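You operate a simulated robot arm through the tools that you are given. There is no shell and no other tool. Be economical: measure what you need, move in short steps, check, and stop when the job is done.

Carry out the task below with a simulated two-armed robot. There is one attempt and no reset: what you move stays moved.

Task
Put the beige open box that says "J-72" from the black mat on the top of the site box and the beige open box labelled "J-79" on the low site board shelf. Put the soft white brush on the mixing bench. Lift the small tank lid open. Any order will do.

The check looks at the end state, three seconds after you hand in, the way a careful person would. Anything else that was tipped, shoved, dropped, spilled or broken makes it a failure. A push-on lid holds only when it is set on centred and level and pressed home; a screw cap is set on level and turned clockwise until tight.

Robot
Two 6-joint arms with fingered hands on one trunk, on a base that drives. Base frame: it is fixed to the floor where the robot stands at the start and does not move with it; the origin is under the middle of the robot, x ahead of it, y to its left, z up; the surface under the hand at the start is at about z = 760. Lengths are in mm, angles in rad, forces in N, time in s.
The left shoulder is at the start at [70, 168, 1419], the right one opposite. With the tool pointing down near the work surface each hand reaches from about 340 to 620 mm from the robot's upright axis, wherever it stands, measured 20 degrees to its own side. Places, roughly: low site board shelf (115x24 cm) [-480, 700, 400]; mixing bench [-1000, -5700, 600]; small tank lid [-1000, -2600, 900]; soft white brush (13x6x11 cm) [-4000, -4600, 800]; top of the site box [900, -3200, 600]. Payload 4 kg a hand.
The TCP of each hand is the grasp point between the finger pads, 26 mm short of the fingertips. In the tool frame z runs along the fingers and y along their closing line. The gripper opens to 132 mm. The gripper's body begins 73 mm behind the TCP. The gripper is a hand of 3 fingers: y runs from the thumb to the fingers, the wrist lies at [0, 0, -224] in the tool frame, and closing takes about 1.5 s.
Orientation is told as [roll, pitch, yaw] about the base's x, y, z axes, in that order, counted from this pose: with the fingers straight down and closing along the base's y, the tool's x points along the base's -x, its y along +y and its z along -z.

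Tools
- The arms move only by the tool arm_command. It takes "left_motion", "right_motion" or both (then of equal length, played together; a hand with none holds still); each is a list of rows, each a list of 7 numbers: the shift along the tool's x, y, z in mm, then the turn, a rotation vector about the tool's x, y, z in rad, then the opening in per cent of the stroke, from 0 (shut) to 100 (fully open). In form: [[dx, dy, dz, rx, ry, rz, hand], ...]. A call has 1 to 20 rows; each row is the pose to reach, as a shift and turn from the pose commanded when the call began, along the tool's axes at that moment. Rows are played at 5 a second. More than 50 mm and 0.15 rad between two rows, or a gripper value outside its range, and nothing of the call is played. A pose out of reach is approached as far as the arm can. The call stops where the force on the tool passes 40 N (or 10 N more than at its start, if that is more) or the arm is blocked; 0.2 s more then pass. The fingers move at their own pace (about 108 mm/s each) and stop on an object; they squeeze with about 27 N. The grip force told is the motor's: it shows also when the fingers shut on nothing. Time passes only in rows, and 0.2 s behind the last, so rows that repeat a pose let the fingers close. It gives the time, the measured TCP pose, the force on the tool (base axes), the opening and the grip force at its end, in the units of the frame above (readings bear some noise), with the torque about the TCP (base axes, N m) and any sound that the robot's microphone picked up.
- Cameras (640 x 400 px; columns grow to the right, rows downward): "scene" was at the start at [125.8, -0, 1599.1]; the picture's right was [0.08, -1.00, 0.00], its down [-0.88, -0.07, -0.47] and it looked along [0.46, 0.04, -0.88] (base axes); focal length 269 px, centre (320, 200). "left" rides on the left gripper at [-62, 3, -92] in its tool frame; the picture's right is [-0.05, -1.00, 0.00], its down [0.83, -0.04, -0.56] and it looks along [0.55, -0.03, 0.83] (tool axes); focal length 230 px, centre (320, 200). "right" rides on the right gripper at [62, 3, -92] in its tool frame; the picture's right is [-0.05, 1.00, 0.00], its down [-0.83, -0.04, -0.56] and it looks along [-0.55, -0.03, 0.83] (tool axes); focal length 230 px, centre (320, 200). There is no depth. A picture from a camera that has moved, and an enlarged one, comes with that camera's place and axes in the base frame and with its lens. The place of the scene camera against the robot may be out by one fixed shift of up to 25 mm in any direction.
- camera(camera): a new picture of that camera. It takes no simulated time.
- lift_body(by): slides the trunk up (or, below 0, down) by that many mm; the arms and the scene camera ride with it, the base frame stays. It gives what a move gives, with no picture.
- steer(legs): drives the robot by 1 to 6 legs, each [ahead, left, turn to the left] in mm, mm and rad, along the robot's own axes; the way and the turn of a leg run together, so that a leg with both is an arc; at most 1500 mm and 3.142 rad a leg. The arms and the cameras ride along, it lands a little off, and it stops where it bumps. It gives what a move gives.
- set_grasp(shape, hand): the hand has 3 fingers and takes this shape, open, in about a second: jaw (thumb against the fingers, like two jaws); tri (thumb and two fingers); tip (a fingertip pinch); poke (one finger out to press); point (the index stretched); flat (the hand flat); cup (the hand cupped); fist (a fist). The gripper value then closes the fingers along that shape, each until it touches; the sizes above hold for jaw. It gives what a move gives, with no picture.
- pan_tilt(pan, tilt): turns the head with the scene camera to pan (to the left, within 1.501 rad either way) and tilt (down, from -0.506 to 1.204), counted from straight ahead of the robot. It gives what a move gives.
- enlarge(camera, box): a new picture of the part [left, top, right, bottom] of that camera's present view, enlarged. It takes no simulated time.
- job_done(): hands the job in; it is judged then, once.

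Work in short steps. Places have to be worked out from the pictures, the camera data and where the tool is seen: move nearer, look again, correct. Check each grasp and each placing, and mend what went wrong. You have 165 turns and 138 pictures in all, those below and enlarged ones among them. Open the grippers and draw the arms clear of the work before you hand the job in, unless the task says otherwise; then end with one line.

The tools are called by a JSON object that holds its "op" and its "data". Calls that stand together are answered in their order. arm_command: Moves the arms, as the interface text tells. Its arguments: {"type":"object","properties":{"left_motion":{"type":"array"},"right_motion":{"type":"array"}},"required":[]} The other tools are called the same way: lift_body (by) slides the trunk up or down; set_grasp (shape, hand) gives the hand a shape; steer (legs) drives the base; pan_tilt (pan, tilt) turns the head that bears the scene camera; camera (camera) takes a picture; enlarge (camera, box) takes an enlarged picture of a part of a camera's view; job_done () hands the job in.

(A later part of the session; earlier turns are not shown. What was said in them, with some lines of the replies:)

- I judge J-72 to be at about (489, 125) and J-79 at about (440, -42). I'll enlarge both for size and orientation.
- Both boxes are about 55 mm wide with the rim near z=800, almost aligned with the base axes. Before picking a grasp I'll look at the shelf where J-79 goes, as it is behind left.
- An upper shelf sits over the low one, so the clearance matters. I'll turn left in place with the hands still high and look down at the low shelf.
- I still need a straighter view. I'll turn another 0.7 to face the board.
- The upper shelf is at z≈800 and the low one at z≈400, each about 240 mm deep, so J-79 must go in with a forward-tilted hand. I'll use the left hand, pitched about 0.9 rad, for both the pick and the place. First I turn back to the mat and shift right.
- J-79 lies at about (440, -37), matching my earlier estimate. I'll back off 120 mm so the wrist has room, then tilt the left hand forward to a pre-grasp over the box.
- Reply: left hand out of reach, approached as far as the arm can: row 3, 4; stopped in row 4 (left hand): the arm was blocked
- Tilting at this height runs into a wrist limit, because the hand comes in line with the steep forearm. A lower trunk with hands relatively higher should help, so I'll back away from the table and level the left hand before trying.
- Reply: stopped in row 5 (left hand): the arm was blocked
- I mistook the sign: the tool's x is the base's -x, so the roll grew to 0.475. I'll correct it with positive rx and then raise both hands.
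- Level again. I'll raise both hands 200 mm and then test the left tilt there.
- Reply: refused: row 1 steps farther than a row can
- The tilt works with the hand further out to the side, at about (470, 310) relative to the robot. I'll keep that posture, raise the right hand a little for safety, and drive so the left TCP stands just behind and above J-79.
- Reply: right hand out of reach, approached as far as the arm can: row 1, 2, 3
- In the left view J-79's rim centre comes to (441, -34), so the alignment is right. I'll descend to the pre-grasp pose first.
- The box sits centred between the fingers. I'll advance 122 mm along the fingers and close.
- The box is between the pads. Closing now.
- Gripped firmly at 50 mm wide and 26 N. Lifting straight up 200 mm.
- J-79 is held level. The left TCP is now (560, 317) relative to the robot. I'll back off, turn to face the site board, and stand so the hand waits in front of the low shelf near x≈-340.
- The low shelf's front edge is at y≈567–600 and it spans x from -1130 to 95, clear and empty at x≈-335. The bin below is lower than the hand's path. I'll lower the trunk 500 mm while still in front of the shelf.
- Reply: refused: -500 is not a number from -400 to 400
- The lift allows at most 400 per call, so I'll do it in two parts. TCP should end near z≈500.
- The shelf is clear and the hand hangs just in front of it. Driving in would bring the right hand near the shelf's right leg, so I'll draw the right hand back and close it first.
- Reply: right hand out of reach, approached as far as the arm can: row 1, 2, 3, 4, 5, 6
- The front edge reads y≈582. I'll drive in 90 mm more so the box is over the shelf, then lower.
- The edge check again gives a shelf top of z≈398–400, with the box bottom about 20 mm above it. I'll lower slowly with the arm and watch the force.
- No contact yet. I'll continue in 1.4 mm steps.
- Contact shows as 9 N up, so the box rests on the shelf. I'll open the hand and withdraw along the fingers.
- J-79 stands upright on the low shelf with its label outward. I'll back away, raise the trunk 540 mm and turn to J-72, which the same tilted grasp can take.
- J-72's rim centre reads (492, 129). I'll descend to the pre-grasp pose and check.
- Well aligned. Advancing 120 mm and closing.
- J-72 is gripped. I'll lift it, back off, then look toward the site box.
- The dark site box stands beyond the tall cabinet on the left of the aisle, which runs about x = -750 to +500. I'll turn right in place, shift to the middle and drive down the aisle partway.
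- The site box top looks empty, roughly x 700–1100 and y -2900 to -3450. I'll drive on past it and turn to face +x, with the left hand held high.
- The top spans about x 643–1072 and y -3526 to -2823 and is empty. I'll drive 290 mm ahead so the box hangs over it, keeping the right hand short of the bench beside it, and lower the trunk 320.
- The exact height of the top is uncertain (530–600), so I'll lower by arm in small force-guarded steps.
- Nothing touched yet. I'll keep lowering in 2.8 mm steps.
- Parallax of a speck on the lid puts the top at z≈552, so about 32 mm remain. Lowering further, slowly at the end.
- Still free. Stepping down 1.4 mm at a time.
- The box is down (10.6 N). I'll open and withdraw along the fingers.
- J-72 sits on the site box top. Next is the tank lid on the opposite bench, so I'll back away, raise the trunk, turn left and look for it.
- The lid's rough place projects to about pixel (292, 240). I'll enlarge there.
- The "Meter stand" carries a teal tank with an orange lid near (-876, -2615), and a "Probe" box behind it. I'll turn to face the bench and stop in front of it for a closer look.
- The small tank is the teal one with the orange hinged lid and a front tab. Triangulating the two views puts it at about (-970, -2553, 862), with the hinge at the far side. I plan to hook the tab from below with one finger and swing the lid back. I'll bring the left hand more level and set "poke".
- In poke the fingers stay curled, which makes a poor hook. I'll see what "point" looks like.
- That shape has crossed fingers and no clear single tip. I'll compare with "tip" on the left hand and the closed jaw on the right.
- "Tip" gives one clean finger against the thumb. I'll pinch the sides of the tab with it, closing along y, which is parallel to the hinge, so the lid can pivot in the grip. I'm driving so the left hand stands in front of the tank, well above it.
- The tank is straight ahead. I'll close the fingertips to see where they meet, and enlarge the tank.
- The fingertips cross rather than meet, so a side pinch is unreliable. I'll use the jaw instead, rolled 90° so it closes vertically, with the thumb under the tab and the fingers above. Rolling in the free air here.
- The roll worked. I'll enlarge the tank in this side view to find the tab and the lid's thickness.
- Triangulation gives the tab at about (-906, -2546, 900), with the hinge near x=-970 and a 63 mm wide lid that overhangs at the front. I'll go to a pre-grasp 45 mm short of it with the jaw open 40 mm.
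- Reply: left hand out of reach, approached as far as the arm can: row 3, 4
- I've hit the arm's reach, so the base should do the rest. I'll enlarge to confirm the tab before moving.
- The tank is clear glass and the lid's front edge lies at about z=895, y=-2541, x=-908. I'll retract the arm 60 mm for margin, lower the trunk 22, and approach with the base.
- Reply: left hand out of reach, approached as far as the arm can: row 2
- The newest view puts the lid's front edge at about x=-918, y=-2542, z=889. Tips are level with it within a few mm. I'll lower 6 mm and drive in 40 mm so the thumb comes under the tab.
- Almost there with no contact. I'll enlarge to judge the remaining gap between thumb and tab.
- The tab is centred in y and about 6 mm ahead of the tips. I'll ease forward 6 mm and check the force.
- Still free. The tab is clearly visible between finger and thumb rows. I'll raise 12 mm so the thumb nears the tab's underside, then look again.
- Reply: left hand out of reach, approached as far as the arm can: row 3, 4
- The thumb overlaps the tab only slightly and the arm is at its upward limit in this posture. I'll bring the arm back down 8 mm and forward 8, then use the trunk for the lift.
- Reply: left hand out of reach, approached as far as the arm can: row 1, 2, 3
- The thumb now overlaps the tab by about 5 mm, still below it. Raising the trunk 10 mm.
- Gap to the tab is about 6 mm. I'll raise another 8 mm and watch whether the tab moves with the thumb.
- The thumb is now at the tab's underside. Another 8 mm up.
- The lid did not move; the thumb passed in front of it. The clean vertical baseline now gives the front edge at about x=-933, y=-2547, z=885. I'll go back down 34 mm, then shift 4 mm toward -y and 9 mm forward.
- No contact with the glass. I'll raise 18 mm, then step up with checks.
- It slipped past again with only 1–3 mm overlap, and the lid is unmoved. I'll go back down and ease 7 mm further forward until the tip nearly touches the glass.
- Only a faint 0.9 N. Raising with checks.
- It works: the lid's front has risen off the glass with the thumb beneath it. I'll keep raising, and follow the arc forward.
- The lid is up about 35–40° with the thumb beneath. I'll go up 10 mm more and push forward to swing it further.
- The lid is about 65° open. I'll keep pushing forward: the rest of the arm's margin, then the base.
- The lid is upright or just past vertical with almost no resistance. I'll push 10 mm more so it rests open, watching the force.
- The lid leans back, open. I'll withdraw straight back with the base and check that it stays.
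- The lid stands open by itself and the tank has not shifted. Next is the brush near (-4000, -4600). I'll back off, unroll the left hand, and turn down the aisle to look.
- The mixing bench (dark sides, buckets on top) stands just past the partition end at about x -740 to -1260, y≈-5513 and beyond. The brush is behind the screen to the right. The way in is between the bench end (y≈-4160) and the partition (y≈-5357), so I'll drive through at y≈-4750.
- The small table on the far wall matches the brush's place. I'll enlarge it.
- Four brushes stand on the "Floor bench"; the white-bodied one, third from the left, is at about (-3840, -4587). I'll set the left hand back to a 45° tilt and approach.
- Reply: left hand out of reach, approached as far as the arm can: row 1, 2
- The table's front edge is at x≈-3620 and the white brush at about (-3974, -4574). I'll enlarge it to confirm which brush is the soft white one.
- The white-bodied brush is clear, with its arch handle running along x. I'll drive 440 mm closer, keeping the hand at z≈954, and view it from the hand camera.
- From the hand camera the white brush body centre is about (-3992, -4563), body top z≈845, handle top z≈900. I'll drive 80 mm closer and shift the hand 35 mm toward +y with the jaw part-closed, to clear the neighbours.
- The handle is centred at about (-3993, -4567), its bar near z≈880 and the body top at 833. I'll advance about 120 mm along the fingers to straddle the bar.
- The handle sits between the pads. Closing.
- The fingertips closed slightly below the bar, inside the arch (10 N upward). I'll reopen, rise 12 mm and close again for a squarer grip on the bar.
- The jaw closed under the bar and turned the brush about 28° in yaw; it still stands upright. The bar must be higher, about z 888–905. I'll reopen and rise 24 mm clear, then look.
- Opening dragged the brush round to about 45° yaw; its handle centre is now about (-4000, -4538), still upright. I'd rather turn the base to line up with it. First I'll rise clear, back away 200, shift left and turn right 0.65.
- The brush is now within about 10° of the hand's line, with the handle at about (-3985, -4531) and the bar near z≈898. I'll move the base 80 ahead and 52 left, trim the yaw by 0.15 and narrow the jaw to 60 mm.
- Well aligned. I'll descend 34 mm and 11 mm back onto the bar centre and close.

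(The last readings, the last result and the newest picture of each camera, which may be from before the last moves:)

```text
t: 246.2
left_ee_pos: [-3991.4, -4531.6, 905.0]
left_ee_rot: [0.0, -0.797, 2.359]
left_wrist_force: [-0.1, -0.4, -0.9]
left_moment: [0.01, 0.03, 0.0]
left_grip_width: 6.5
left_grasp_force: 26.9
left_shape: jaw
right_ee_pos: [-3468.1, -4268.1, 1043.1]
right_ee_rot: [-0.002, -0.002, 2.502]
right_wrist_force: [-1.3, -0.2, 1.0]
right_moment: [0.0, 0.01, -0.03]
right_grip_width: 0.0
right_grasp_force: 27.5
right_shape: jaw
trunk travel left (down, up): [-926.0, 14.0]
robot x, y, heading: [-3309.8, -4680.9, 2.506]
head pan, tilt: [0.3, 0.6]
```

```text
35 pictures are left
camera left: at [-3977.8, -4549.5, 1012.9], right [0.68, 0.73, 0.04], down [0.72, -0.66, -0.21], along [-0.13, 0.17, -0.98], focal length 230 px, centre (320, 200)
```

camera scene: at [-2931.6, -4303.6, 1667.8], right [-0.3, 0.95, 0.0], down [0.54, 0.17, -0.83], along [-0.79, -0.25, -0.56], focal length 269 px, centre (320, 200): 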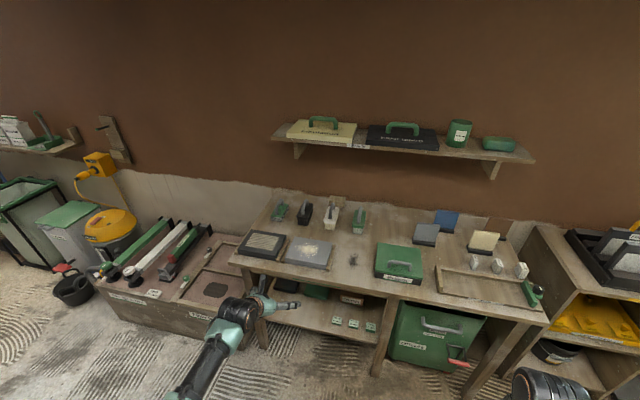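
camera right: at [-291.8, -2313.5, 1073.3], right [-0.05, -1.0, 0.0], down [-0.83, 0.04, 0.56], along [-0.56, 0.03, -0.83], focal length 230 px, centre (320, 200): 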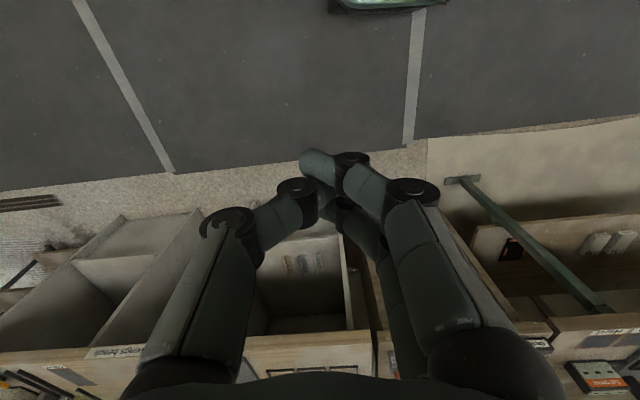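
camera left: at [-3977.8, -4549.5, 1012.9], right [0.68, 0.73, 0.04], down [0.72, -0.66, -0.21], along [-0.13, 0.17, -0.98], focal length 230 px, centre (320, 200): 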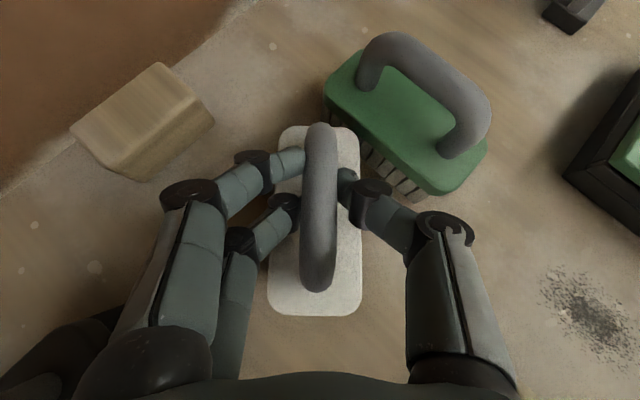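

The pads hold the bar from just below its widest part, so it cannot drop through. I'll lift 40 mm slowly and inspect.

{"op": "arm_command", "data": {"left_motion": [[-5, 0, -5, 0, 0, 0, 0], [-10, 0, -10, 0, 0, 0, 0], [-16, 0, -16, 0, 0, 0, 0], [-22, 0, -22, 0, 0, 0, 0], [-29, 0, -29, 0, 0, 0, 0], [-29, 0, -29, 0, 0, 0, 0]]}}

{"op": "camera", "data": {"camera": "left"}}

```text
t: 247.7
left_ee_pos: [-3991.5, -4533.4, 945.6]
left_ee_rot: [0.001, -0.796, 2.359]
left_wrist_force: [0.1, 0.6, -2.3]
left_moment: [0.03, 0.02, -0.02]
left_grip_width: 6.1
left_grasp_force: 27.0
left_shape: jaw
right_ee_pos: [-3468.6, -4268.6, 1042.2]
right_ee_rot: [-0.003, 0.0, 2.504]
right_wrist_force: [-0.3, 0.1, 0.5]
right_moment: [-0.02, 0.0, 0.02]
right_grip_width: 0.0
right_grasp_force: 27.3
right_shape: jaw
trunk travel left (down, up): [-926.0, 14.0]
robot x, y, heading: [-3306.8, -4683.3, 2.503]
head pan, tilt: [0.3, 0.6]
```

```text
34 pictures are left
camera left: at [-3977.4, -4550.4, 1053.9], right [0.68, 0.73, 0.04], down [0.72, -0.66, -0.2], along [-0.13, 0.17, -0.98], focal length 230 px, centre (320, 200)
```

left: 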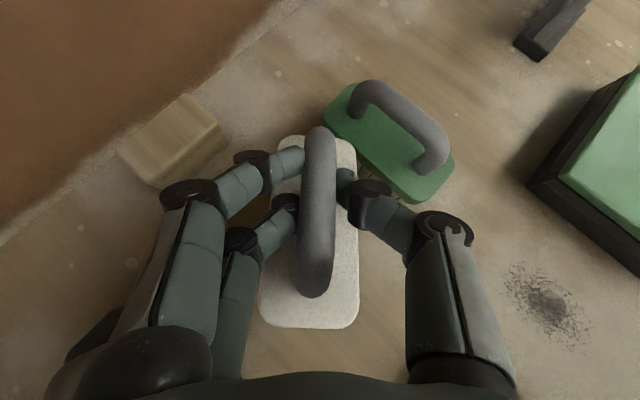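

The brush hangs level in the grip, weighing about 2.3 N, and its neighbours look undisturbed. I'll raise another 60 mm before backing off.

{"op": "arm_command", "data": {"left_motion": [[-14, 0, -14, 0, 0, 0, 0], [-28, 0, -28, 0, 0, 0, 0], [-42, 0, -42, 0, 0, 0, 0], [-42, 0, -42, 0, 0, 0, 0]]}}

{"op": "steer", "data": {"legs": [[-450, 0, 0]]}}

{"op": "camera", "data": {"camera": "scene"}}

{"op": "camera", "data": {"camera": "left"}}

```text
t: 248.7
left_ee_pos: [-3990.4, -4533.4, 1004.5]
left_ee_rot: [0.0, -0.797, 2.36]
left_wrist_force: [0.1, -0.2, -1.6]
left_moment: [0.0, 0.0, 0.06]
left_grip_width: 6.3
left_grasp_force: 26.7
left_shape: jaw
right_ee_pos: [-3469.0, -4267.9, 1041.7]
right_ee_rot: [-0.002, 0.001, 2.504]
right_wrist_force: [0.9, -1.4, 0.3]
right_moment: [-0.05, 0.01, -0.03]
right_grip_width: 0.0
right_grasp_force: 26.9
right_shape: jaw
trunk travel left (down, up): [-926.0, 14.0]
robot x, y, heading: [-3309.4, -4682.3, 2.503]
head pan, tilt: [0.3, 0.6]
```

```text
t: 251.3
left_ee_pos: [-3633.5, -4798.3, 1002.8]
left_ee_rot: [-0.002, -0.795, 2.363]
left_wrist_force: [-0.3, 0.8, -2.4]
left_moment: [0.05, -0.03, 0.0]
left_grip_width: 6.0
left_grasp_force: 27.6
left_shape: jaw
right_ee_pos: [-3112.7, -4531.8, 1042.5]
right_ee_rot: [-0.003, 0.003, 2.505]
right_wrist_force: [-1.1, -0.6, 0.0]
right_moment: [-0.03, -0.02, 0.02]
right_grip_width: 0.0
right_grasp_force: 27.4
right_shape: jaw
trunk travel left (down, up): [-926.0, 14.0]
robot x, y, heading: [-2952.1, -4949.3, 2.501]
head pan, tilt: [0.3, 0.6]
```

```text
33 pictures are left
camera scene: at [-3065.1, -4891.1, 1697.6], right [0.33, 0.94, 0.0], down [0.53, -0.19, -0.82], along [-0.78, 0.27, -0.57], focal length 269 px, centre (320, 200)
```

scene: 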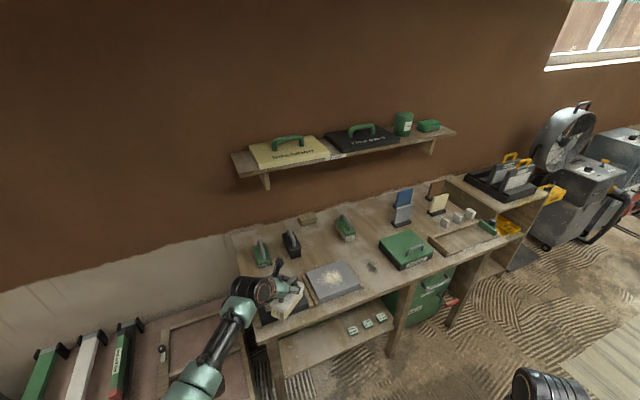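

```text
32 pictures are left
camera left: at [-3620.0, -4816.7, 1112.5], right [0.68, 0.74, 0.04], down [0.73, -0.66, -0.2], along [-0.13, 0.17, -0.98], focal length 230 px, centre (320, 200)
```

left: 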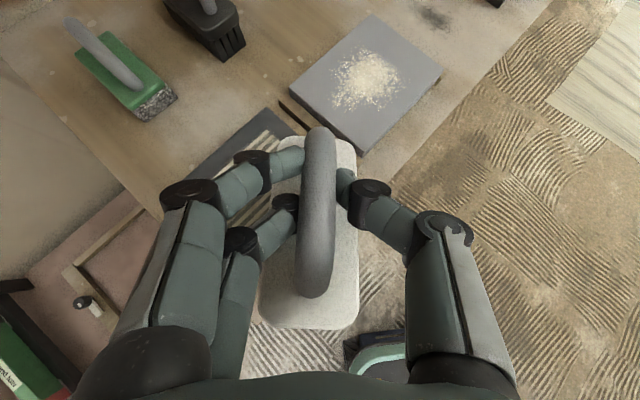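

The other brushes and the table are as before. I'll back into the open floor, turn to face -y and look at the mixing bench.

{"op": "steer", "data": {"legs": [[-600, -500, 0], [0, 0, 2.21], [0, 600, 0]]}}

{"op": "pan_tilt", "data": {"pan": 0.6, "tilt": 0.6}}

{"op": "camera", "data": {"camera": "scene"}}

```text
t: 263.8
left_ee_pos: [-1273.4, -5521.2, 1005.2]
left_ee_rot: [0.0, -0.796, -1.702]
left_wrist_force: [-0.7, 1.0, -0.7]
left_moment: [-0.01, 0.01, -0.02]
left_grip_width: 5.9
left_grasp_force: 27.5
left_shape: jaw
right_ee_pos: [-1802.3, -5268.6, 1042.6]
right_ee_rot: [0.001, 0.001, -1.556]
right_wrist_force: [0.9, -0.4, -0.6]
right_moment: [0.01, 0.02, 0.01]
right_grip_width: 0.1
right_grasp_force: 27.1
right_shape: jaw
trunk travel left (down, up): [-926.0, 14.0]
robot x, y, heading: [-1569.5, -4891.9, -1.554]
head pan, tilt: [0.3, 0.6]
```

```text
t: 264.6
left_ee_pos: [-1272.9, -5521.8, 1004.4]
left_ee_rot: [-0.002, -0.796, -1.698]
left_wrist_force: [-0.2, 0.7, -1.8]
left_moment: [-0.01, 0.01, -0.01]
left_grip_width: 6.0
left_grasp_force: 27.3
left_shape: jaw
right_ee_pos: [-1801.0, -5268.1, 1042.5]
right_ee_rot: [-0.001, 0.0, -1.557]
right_wrist_force: [0.9, -0.7, 0.1]
right_moment: [0.01, -0.01, 0.0]
right_grip_width: 0.0
right_grasp_force: 27.0
right_shape: jaw
trunk travel left (down, up): [-926.0, 14.0]
robot x, y, heading: [-1569.5, -4888.7, -1.555]
head pan, tilt: [0.6, 0.6]
```

```text
31 pictures are left
camera scene: at [-1505.0, -5017.7, 1697.8], right [-0.82, -0.58, 0.0], down [-0.33, 0.46, -0.82], along [0.48, -0.67, -0.57], focal length 269 px, centre (320, 200)
```

scene: 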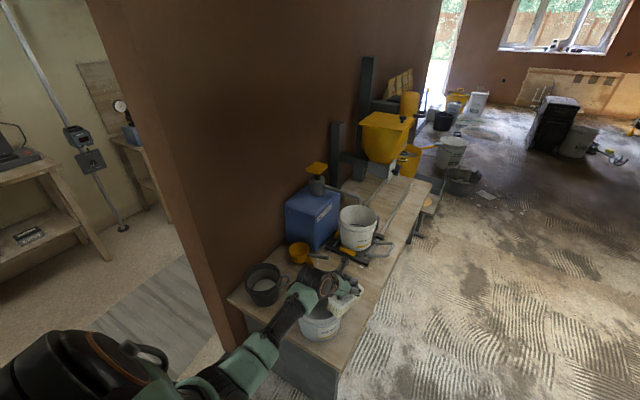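

The mixing bench runs along the partition, x≈-1290 to -700 and y≈-5420 to -7000, with buckets and tools on the near half. I'll come round to its open -x side, facing +x, stay short of it, and look for a clear spot.

{"op": "steer", "data": {"legs": [[0, -500, 0], [900, 0, 0], [0, 0, 1.555]]}}

{"op": "pan_tilt", "data": {"pan": -0.1, "tilt": 0.6}}

{"op": "camera", "data": {"camera": "scene"}}

```text
t: 275.7
left_ee_pos: [-1419.7, -5495.1, 1005.7]
left_ee_rot: [-0.001, -0.795, -0.126]
left_wrist_force: [-0.2, 0.5, -1.4]
left_moment: [0.0, -0.03, 0.0]
left_grip_width: 5.7
left_grasp_force: 27.2
left_shape: jaw
right_ee_pos: [-1671.2, -6022.7, 1041.8]
right_ee_rot: [-0.002, -0.001, 0.018]
right_wrist_force: [0.1, -0.2, -0.1]
right_moment: [-0.01, -0.01, 0.05]
right_grip_width: 0.0
right_grasp_force: 27.0
right_shape: jaw
trunk travel left (down, up): [-926.0, 14.0]
robot x, y, heading: [-2051.8, -5795.0, 0.014]
head pan, tilt: [0.6, 0.6]
```

```text
t: 276.8
left_ee_pos: [-1418.2, -5493.0, 1005.7]
left_ee_rot: [-0.003, -0.796, -0.124]
left_wrist_force: [-0.7, -0.1, -1.6]
left_moment: [0.0, -0.01, 0.01]
left_grip_width: 5.9
left_grasp_force: 26.8
left_shape: jaw
right_ee_pos: [-1671.9, -6023.4, 1041.4]
right_ee_rot: [-0.002, 0.0, 0.018]
right_wrist_force: [-1.2, 0.0, 0.0]
right_moment: [0.0, -0.03, 0.02]
right_grip_width: 0.1
right_grasp_force: 27.5
right_shape: jaw
trunk travel left (down, up): [-926.0, 14.0]
robot x, y, heading: [-2053.4, -5794.0, 0.017]
head pan, tilt: [-0.099, 0.6]
```

```text
30 pictures are left
camera scene: at [-1899.8, -5804.0, 1697.8], right [-0.08, -1.0, 0.0], down [-0.56, 0.05, -0.82], along [0.82, -0.07, -0.57], focal length 269 px, centre (320, 200)
```

scene: 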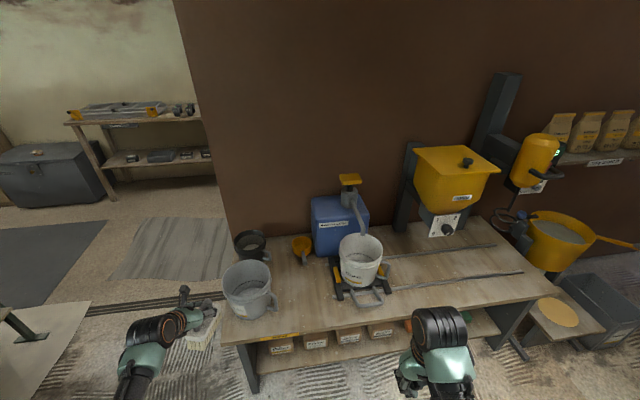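

There's a clear strip on the front of the bench between the grey bucket and the white bucket's stand, centred about (-1180, -5755), with the front edge at x≈-1275. I'll bring the brush above it.

{"op": "steer", "data": {"legs": [[0, -262, 0], [240, 0, 0]]}}

{"op": "camera", "data": {"camera": "left"}}

{"op": "camera", "data": {"camera": "scene"}}

```text
t: 280.0
left_ee_pos: [-1179.2, -5746.4, 1005.6]
left_ee_rot: [0.001, -0.799, -0.119]
left_wrist_force: [0.0, -0.9, -1.6]
left_moment: [0.0, -0.01, 0.01]
left_grip_width: 6.0
left_grasp_force: 26.3
left_shape: jaw
right_ee_pos: [-1425.8, -6277.5, 1043.7]
right_ee_rot: [-0.001, -0.002, 0.025]
right_wrist_force: [-0.3, -0.3, 0.4]
right_moment: [-0.02, 0.0, 0.0]
right_grip_width: 0.0
right_grasp_force: 26.9
right_shape: jaw
trunk travel left (down, up): [-926.0, 14.0]
robot x, y, heading: [-1804.5, -6048.7, 0.025]
head pan, tilt: [-0.099, 0.6]
```

```text
29 pictures are left
camera left: at [-1201.0, -5739.9, 1114.7], right [-0.08, -1.0, 0.04], down [-0.98, 0.07, -0.21], along [0.2, -0.05, -0.98], focal length 230 px, centre (320, 200)
```

left: 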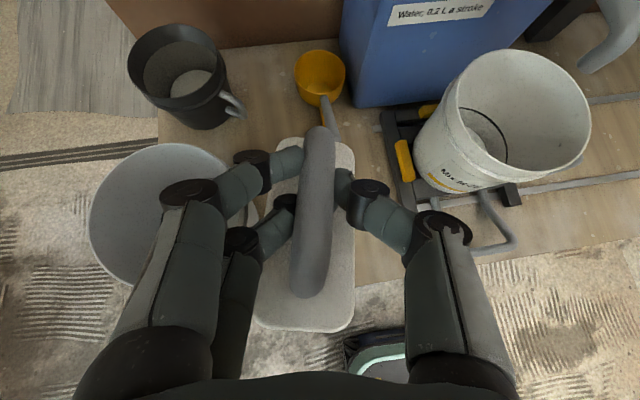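

```text
28 pictures are left
camera scene: at [-1657.7, -6060.0, 1698.1], right [-0.07, -1.0, 0.0], down [-0.56, 0.04, -0.83], along [0.82, -0.06, -0.56], focal length 269 px, centre (320, 200)
```

scene: 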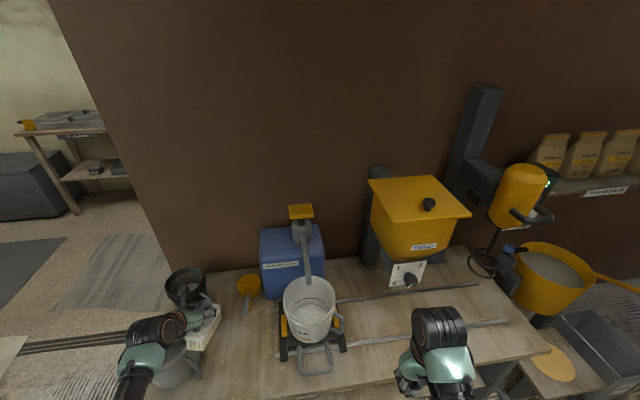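

The grey bucket's handle is rather near on the left, so I'll shift 33 mm right and 30 mm ahead, then lower the trunk 240.

{"op": "steer", "data": {"legs": [[30, -33, 0]]}}

{"op": "lift_body", "data": {"by": -200}}

{"op": "camera", "data": {"camera": "left"}}

{"op": "camera", "data": {"camera": "scene"}}

```text
t: 280.9
left_ee_pos: [-1151.5, -5773.3, 1006.4]
left_ee_rot: [-0.008, -0.797, -0.114]
left_wrist_force: [-0.2, 1.5, -1.7]
left_moment: [-0.03, 0.01, 0.0]
left_grip_width: 5.8
left_grasp_force: 26.4
left_shape: jaw
right_ee_pos: [-1398.9, -6302.5, 1044.9]
right_ee_rot: [-0.008, -0.003, 0.026]
right_wrist_force: [-0.4, 0.3, 0.0]
right_moment: [-0.03, -0.04, -0.01]
right_grip_width: 0.0
right_grasp_force: 27.1
right_shape: jaw
trunk travel left (down, up): [-926.0, 14.0]
robot x, y, heading: [-1773.2, -6076.9, 0.022]
head pan, tilt: [-0.099, 0.6]
```

```text
t: 283.1
left_ee_pos: [-1146.4, -5777.7, 805.3]
left_ee_rot: [0.001, -0.796, -0.12]
left_wrist_force: [-0.9, 0.4, -1.7]
left_moment: [0.02, -0.01, -0.03]
left_grip_width: 5.5
left_grasp_force: 27.0
left_shape: jaw
right_ee_pos: [-1393.9, -6308.3, 841.4]
right_ee_rot: [-0.002, 0.003, 0.026]
right_wrist_force: [-0.1, -0.2, -0.2]
right_moment: [-0.01, -0.01, -0.02]
right_grip_width: 0.0
right_grasp_force: 26.8
right_shape: jaw
trunk travel left (down, up): [-726.0, 214.0]
robot x, y, heading: [-1772.4, -6081.3, 0.023]
head pan, tilt: [-0.099, 0.6]
```

```text
27 pictures are left
camera left: at [-1169.0, -5770.8, 913.1], right [-0.08, -1.0, 0.04], down [-0.98, 0.07, -0.2], along [0.2, -0.05, -0.98], focal length 230 px, centre (320, 200)
```

left: 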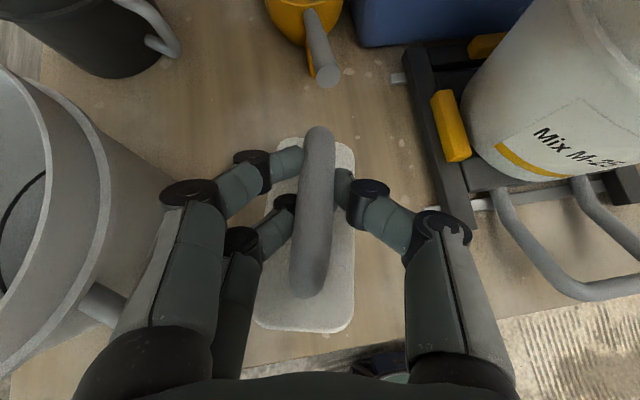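

```text
26 pictures are left
camera scene: at [-1624.1, -6091.2, 1497.8], right [-0.07, -1.0, 0.0], down [-0.56, 0.04, -0.82], along [0.82, -0.06, -0.57], focal length 269 px, centre (320, 200)
```

scene: 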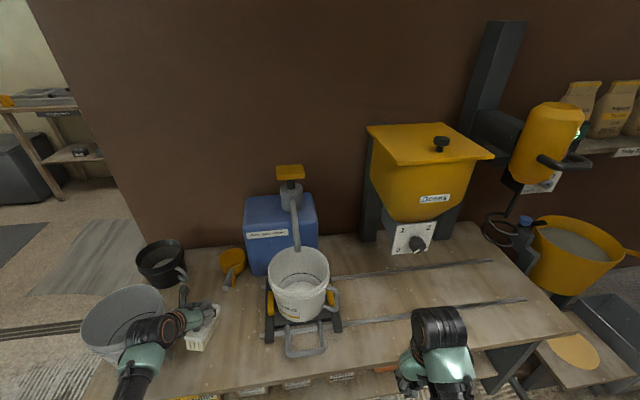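

The spot below is clear and both sides have room. Lowering the trunk 60 more, then slow force-guarded arm steps.

{"op": "lift_body", "data": {"by": -50}}

{"op": "camera", "data": {"camera": "left"}}

{"op": "enlarge", "data": {"camera": "scene", "box": [70, 250, 270, 375]}}

```text
t: 284.0
left_ee_pos: [-1146.1, -5778.3, 754.2]
left_ee_rot: [0.001, -0.797, -0.119]
left_wrist_force: [0.1, -0.5, -1.7]
left_moment: [0.01, 0.0, 0.03]
left_grip_width: 5.7
left_grasp_force: 27.3
left_shape: jaw
right_ee_pos: [-1395.4, -6308.3, 791.3]
right_ee_rot: [-0.003, -0.001, 0.027]
right_wrist_force: [-0.4, -0.1, 0.1]
right_moment: [0.03, 0.0, -0.03]
right_grip_width: 0.0
right_grasp_force: 26.9
right_shape: jaw
trunk travel left (down, up): [-676.0, 264.0]
robot x, y, heading: [-1771.9, -6081.5, 0.029]
head pan, tilt: [-0.099, 0.6]
```

```text
25 pictures are left
camera left: at [-1169.0, -5770.8, 863.0], right [-0.08, -1.0, 0.04], down [-0.98, 0.07, -0.2], along [0.2, -0.05, -0.98], focal length 230 px, centre (320, 200)
```

left: 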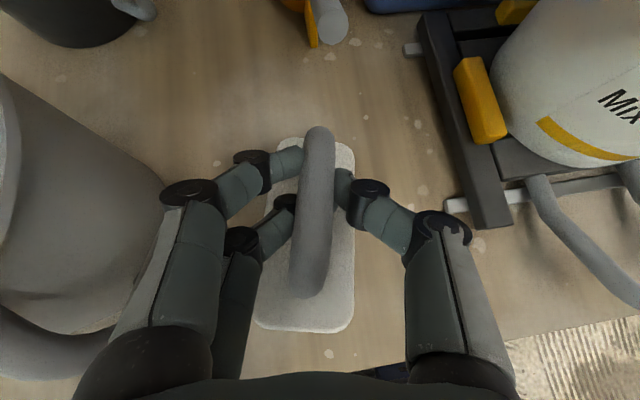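

```text
3.20 times, centred on (170, 312) of scene
camera zoom: at [-1624.1, -6091.4, 1447.8], right [-0.07, -1.0, 0.0], down [-0.56, 0.04, -0.82], along [0.82, -0.06, -0.57], focal length 860 px, centre (800, -160)
```

zoom: 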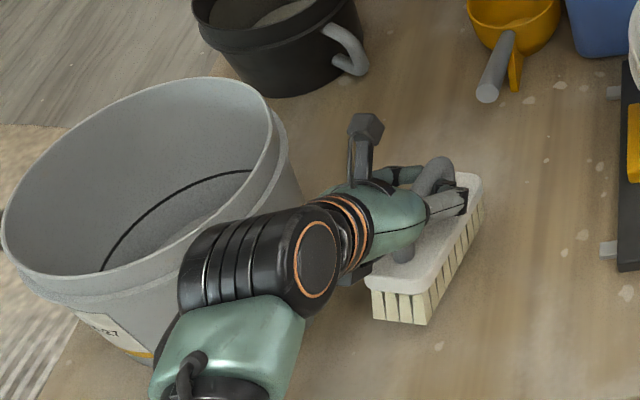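

Everything is clear. Lowering by arm in small guarded steps.

{"op": "arm_command", "data": {"left_motion": [[3, 0, 3, 0, 0, 0, 0], [6, 0, 6, 0, 0, 0, 0], [9, 0, 9, 0, 0, 0, 0], [12, 0, 12, 0, 0, 0, 0], [14, 0, 14, 0, 0, 0, 0], [16, 0, 16, 0, 0, 0, 0], [18, 0, 18, 0, 0, 0, 0], [20, 0, 20, 0, 0, 0, 0], [20, 0, 20, 0, 0, 0, 0]]}}

{"op": "enlarge", "data": {"camera": "scene", "box": [120, 260, 260, 348]}}

```text
t: 286.0
left_ee_pos: [-1147.0, -5776.9, 726.5]
left_ee_rot: [0.002, -0.799, -0.119]
left_wrist_force: [0.4, 1.7, 3.2]
left_moment: [-0.04, -0.17, 0.03]
left_grip_width: 5.8
left_grasp_force: 27.1
left_shape: jaw
right_ee_pos: [-1394.9, -6308.6, 791.6]
right_ee_rot: [0.001, -0.001, 0.026]
right_wrist_force: [0.4, -0.2, 1.0]
right_moment: [-0.03, 0.01, 0.0]
right_grip_width: 0.0
right_grasp_force: 27.4
right_shape: jaw
trunk travel left (down, up): [-676.0, 264.0]
robot x, y, heading: [-1775.6, -6083.0, 0.027]
head pan, tilt: [-0.099, 0.6]
```

```text
4.55 times, centred on (190, 304) of scene
camera zoom: at [-1625.0, -6091.5, 1447.9], right [-0.07, -1.0, 0.0], down [-0.56, 0.04, -0.83], along [0.82, -0.06, -0.56], focal length 1222 px, centre (911, -273)
```

zoom: 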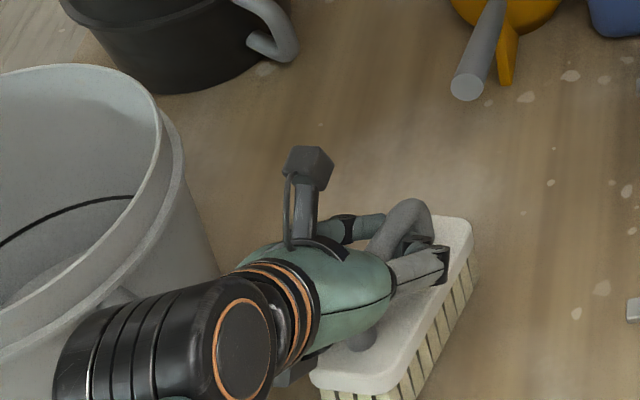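

Contact has begun (about 5 N). I'll press another 3 mm so it settles flat.

{"op": "arm_command", "data": {"left_motion": [[1, 0, 1, 0, 0, 0, 0], [2, 0, 2, 0, 0, 0, 0], [2, 0, 2, 0, 0, 0, 0]]}}

{"op": "camera", "data": {"camera": "left"}}

```text
t: 286.8
left_ee_pos: [-1146.7, -5778.0, 722.2]
left_ee_rot: [0.001, -0.794, -0.118]
left_wrist_force: [-0.2, 1.1, -2.1]
left_moment: [0.04, 0.0, 0.01]
left_grip_width: 2.0
left_grasp_force: 27.0
left_shape: jaw
right_ee_pos: [-1394.9, -6308.6, 791.4]
right_ee_rot: [-0.003, 0.001, 0.024]
right_wrist_force: [-0.7, -0.3, -0.2]
right_moment: [0.01, -0.02, -0.02]
right_grip_width: 0.1
right_grasp_force: 26.7
right_shape: jaw
trunk travel left (down, up): [-676.0, 264.0]
robot x, y, heading: [-1774.9, -6077.3, 0.019]
head pan, tilt: [-0.099, 0.6]
```

```text
22 pictures are left
camera left: at [-1168.7, -5771.3, 830.8], right [-0.08, -1.0, 0.04], down [-0.98, 0.07, -0.2], along [0.2, -0.05, -0.98], focal length 230 px, centre (320, 200)
```

left: 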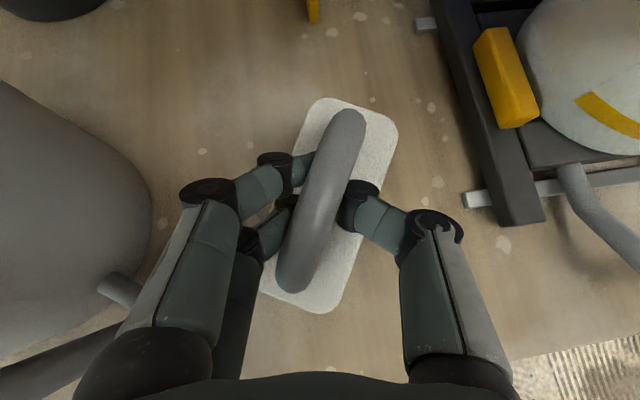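

The brush has settled on the bench and the bar slipped just above the finger pads. I'll open slowly to 35 mm and check that the arch isn't dragged.

{"op": "arm_command", "data": {"left_motion": [[0, 0, 0, 0, 0, 0, 5], [0, 0, 0, 0, 0, 0, 10], [0, 0, 0, 0, 0, 0, 16], [0, 0, 0, 0, 0, 0, 22], [0, 0, 0, 0, 0, 0, 28], [0, 0, 0, 0, 0, 0, 28]]}}

{"op": "camera", "data": {"camera": "left"}}

```text
t: 288.2
left_ee_pos: [-1145.8, -5776.6, 723.7]
left_ee_rot: [0.0, -0.794, -0.119]
left_wrist_force: [0.8, -0.3, 0.8]
left_moment: [0.02, -0.02, 0.0]
left_grip_width: 36.6
left_grasp_force: 0.0
left_shape: jaw
right_ee_pos: [-1394.3, -6308.8, 792.7]
right_ee_rot: [-0.002, -0.001, 0.027]
right_wrist_force: [-0.3, -0.2, 0.0]
right_moment: [0.02, -0.02, 0.01]
right_grip_width: 0.0
right_grasp_force: 26.7
right_shape: jaw
trunk travel left (down, up): [-676.0, 264.0]
robot x, y, heading: [-1774.8, -6083.0, 0.024]
head pan, tilt: [-0.099, 0.6]
```

```text
21 pictures are left
camera left: at [-1168.4, -5770.9, 831.7], right [-0.08, -1.0, 0.04], down [-0.98, 0.07, -0.2], along [0.2, -0.05, -0.98], focal length 230 px, centre (320, 200)
```

left: 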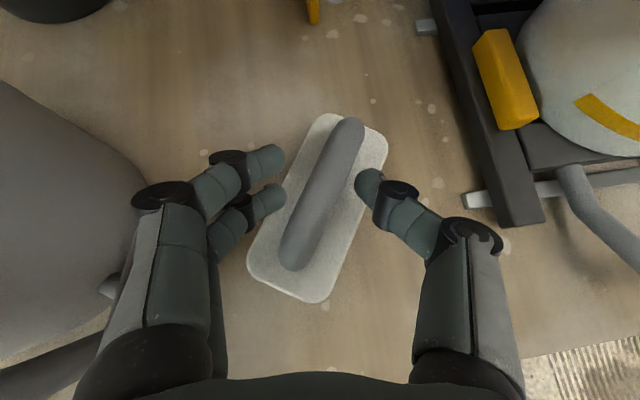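

The brush is free and upright. I'll open a little more and rise straight up.

{"op": "arm_command", "data": {"left_motion": [[0, 0, 0, 0, 0, 0, 40], [0, 0, 0, 0, 0, 0, 45], [0, 0, 0, 0, 0, 0, 45], [-20, 0, -20, 0, 0, 0, 45], [-45, 0, -45, 0, 0, 0, 45], [-45, 0, -45, 0, 0, 0, 45]]}}

{"op": "lift_body", "data": {"by": 250}}

{"op": "camera", "data": {"camera": "left"}}

```text
t: 289.6
left_ee_pos: [-1147.4, -5778.3, 786.9]
left_ee_rot: [0.0, -0.792, -0.119]
left_wrist_force: [-0.9, -0.3, -0.5]
left_moment: [0.0, 0.04, 0.0]
left_grip_width: 58.8
left_grasp_force: 0.1
left_shape: jaw
right_ee_pos: [-1394.5, -6308.7, 792.6]
right_ee_rot: [0.0, -0.001, 0.027]
right_wrist_force: [-0.2, 0.1, -0.5]
right_moment: [0.0, -0.02, 0.05]
right_grip_width: 0.0
right_grasp_force: 27.0
right_shape: jaw
trunk travel left (down, up): [-676.0, 264.0]
robot x, y, heading: [-1774.1, -6082.2, 0.022]
head pan, tilt: [-0.099, 0.6]
```

```text
t: 292.2
left_ee_pos: [-1146.4, -5777.7, 1036.4]
left_ee_rot: [-0.001, -0.798, -0.119]
left_wrist_force: [0.2, -0.2, -0.3]
left_moment: [-0.01, 0.01, -0.01]
left_grip_width: 58.8
left_grasp_force: 0.1
left_shape: jaw
right_ee_pos: [-1394.3, -6308.2, 1042.2]
right_ee_rot: [-0.002, -0.001, 0.026]
right_wrist_force: [-1.0, 0.7, 0.4]
right_moment: [-0.01, 0.01, 0.03]
right_grip_width: 0.1
right_grasp_force: 27.3
right_shape: jaw
trunk travel left (down, up): [-926.0, 14.0]
robot x, y, heading: [-1773.5, -6078.0, 0.025]
head pan, tilt: [-0.099, 0.6]
```

```text
20 pictures are left
camera left: at [-1169.1, -5770.7, 1144.7], right [-0.08, -1.0, 0.04], down [-0.98, 0.07, -0.2], along [0.2, -0.05, -0.98], focal length 230 px, centre (320, 200)
```

left: 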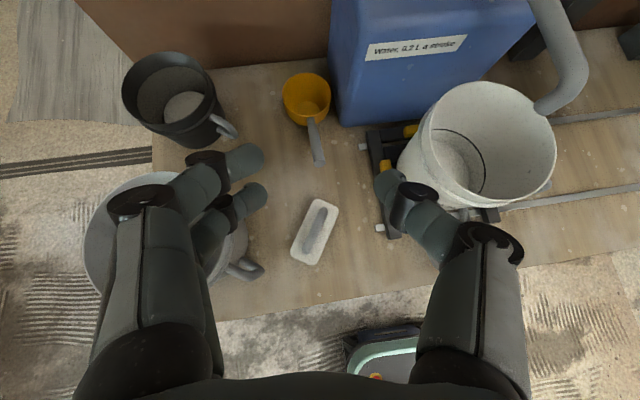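

The brush stands on the mixing bench and everything around it is untouched. I'll back off and open both hands.

{"op": "steer", "data": {"legs": [[-450, 0, 0]]}}

{"op": "arm_command", "data": {"left_motion": [[0, 0, 0, 0, 0, 0, 100], [0, 0, 0, 0, 0, 0, 100], [0, 0, 0, 0, 0, 0, 100], [0, 0, 0, 0, 0, 0, 100]], "right_motion": [[0, 0, 0, 0, 0, 0, 100], [0, 0, 0, 0, 0, 0, 100], [0, 0, 0, 0, 0, 0, 100], [0, 0, 0, 0, 0, 0, 100]]}}

{"op": "camera", "data": {"camera": "scene"}}

```text
t: 294.9
left_ee_pos: [-1599.4, -5785.9, 1035.6]
left_ee_rot: [0.0, -0.793, -0.113]
left_wrist_force: [0.2, -0.4, -1.0]
left_moment: [-0.01, -0.01, 0.01]
left_grip_width: 58.6
left_grasp_force: 0.2
left_shape: jaw
right_ee_pos: [-1844.0, -6319.6, 1041.3]
right_ee_rot: [-0.001, 0.002, 0.031]
right_wrist_force: [0.4, -0.2, -0.8]
right_moment: [-0.03, 0.0, 0.0]
right_grip_width: 0.2
right_grasp_force: 27.2
right_shape: jaw
trunk travel left (down, up): [-926.0, 14.0]
robot x, y, heading: [-2226.5, -6091.3, 0.025]
head pan, tilt: [-0.099, 0.6]
```

```text
t: 295.9
left_ee_pos: [-1600.7, -5787.7, 1035.6]
left_ee_rot: [0.002, -0.797, -0.116]
left_wrist_force: [0.6, 1.2, -0.2]
left_moment: [-0.02, -0.02, 0.01]
left_grip_width: 132.1
left_grasp_force: 0.0
left_shape: jaw
right_ee_pos: [-1844.9, -6320.3, 1043.2]
right_ee_rot: [-0.002, 0.001, 0.029]
right_wrist_force: [-0.2, -1.1, -0.4]
right_moment: [0.03, 0.0, -0.02]
right_grip_width: 132.1
right_grasp_force: 0.1
right_shape: jaw
trunk travel left (down, up): [-926.0, 14.0]
robot x, y, heading: [-2229.1, -6095.7, 0.027]
head pan, tilt: [-0.099, 0.6]
```

```text
19 pictures are left
camera scene: at [-2077.2, -6103.4, 1697.8], right [-0.07, -1.0, 0.0], down [-0.56, 0.04, -0.82], along [0.82, -0.06, -0.57], focal length 269 px, centre (320, 200)
```

scene: 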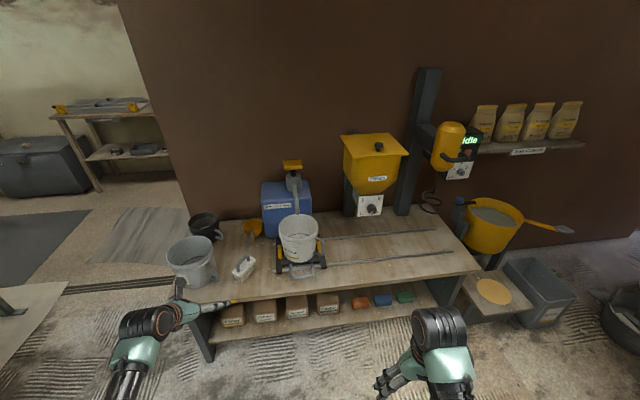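

The picture shows the brush on the mixing bench, and J-72 is visible on the site box. Both hands are open and clear, so I'm handing in.

{"op": "job_done", "data": {}}

```text
The job is handed in.
```

All four jobs are done and handed in: J-72 is on the site box, J-79 is on the low shelf, the soft white brush is on the mixing bench and the small tank lid is standing open. I last saw J-79 and the lid as I left each of them, and did not go back to recheck. The brush got turned about on its own bench during two poor grips before I lifted it, but the brushes beside it looked undisturbed.
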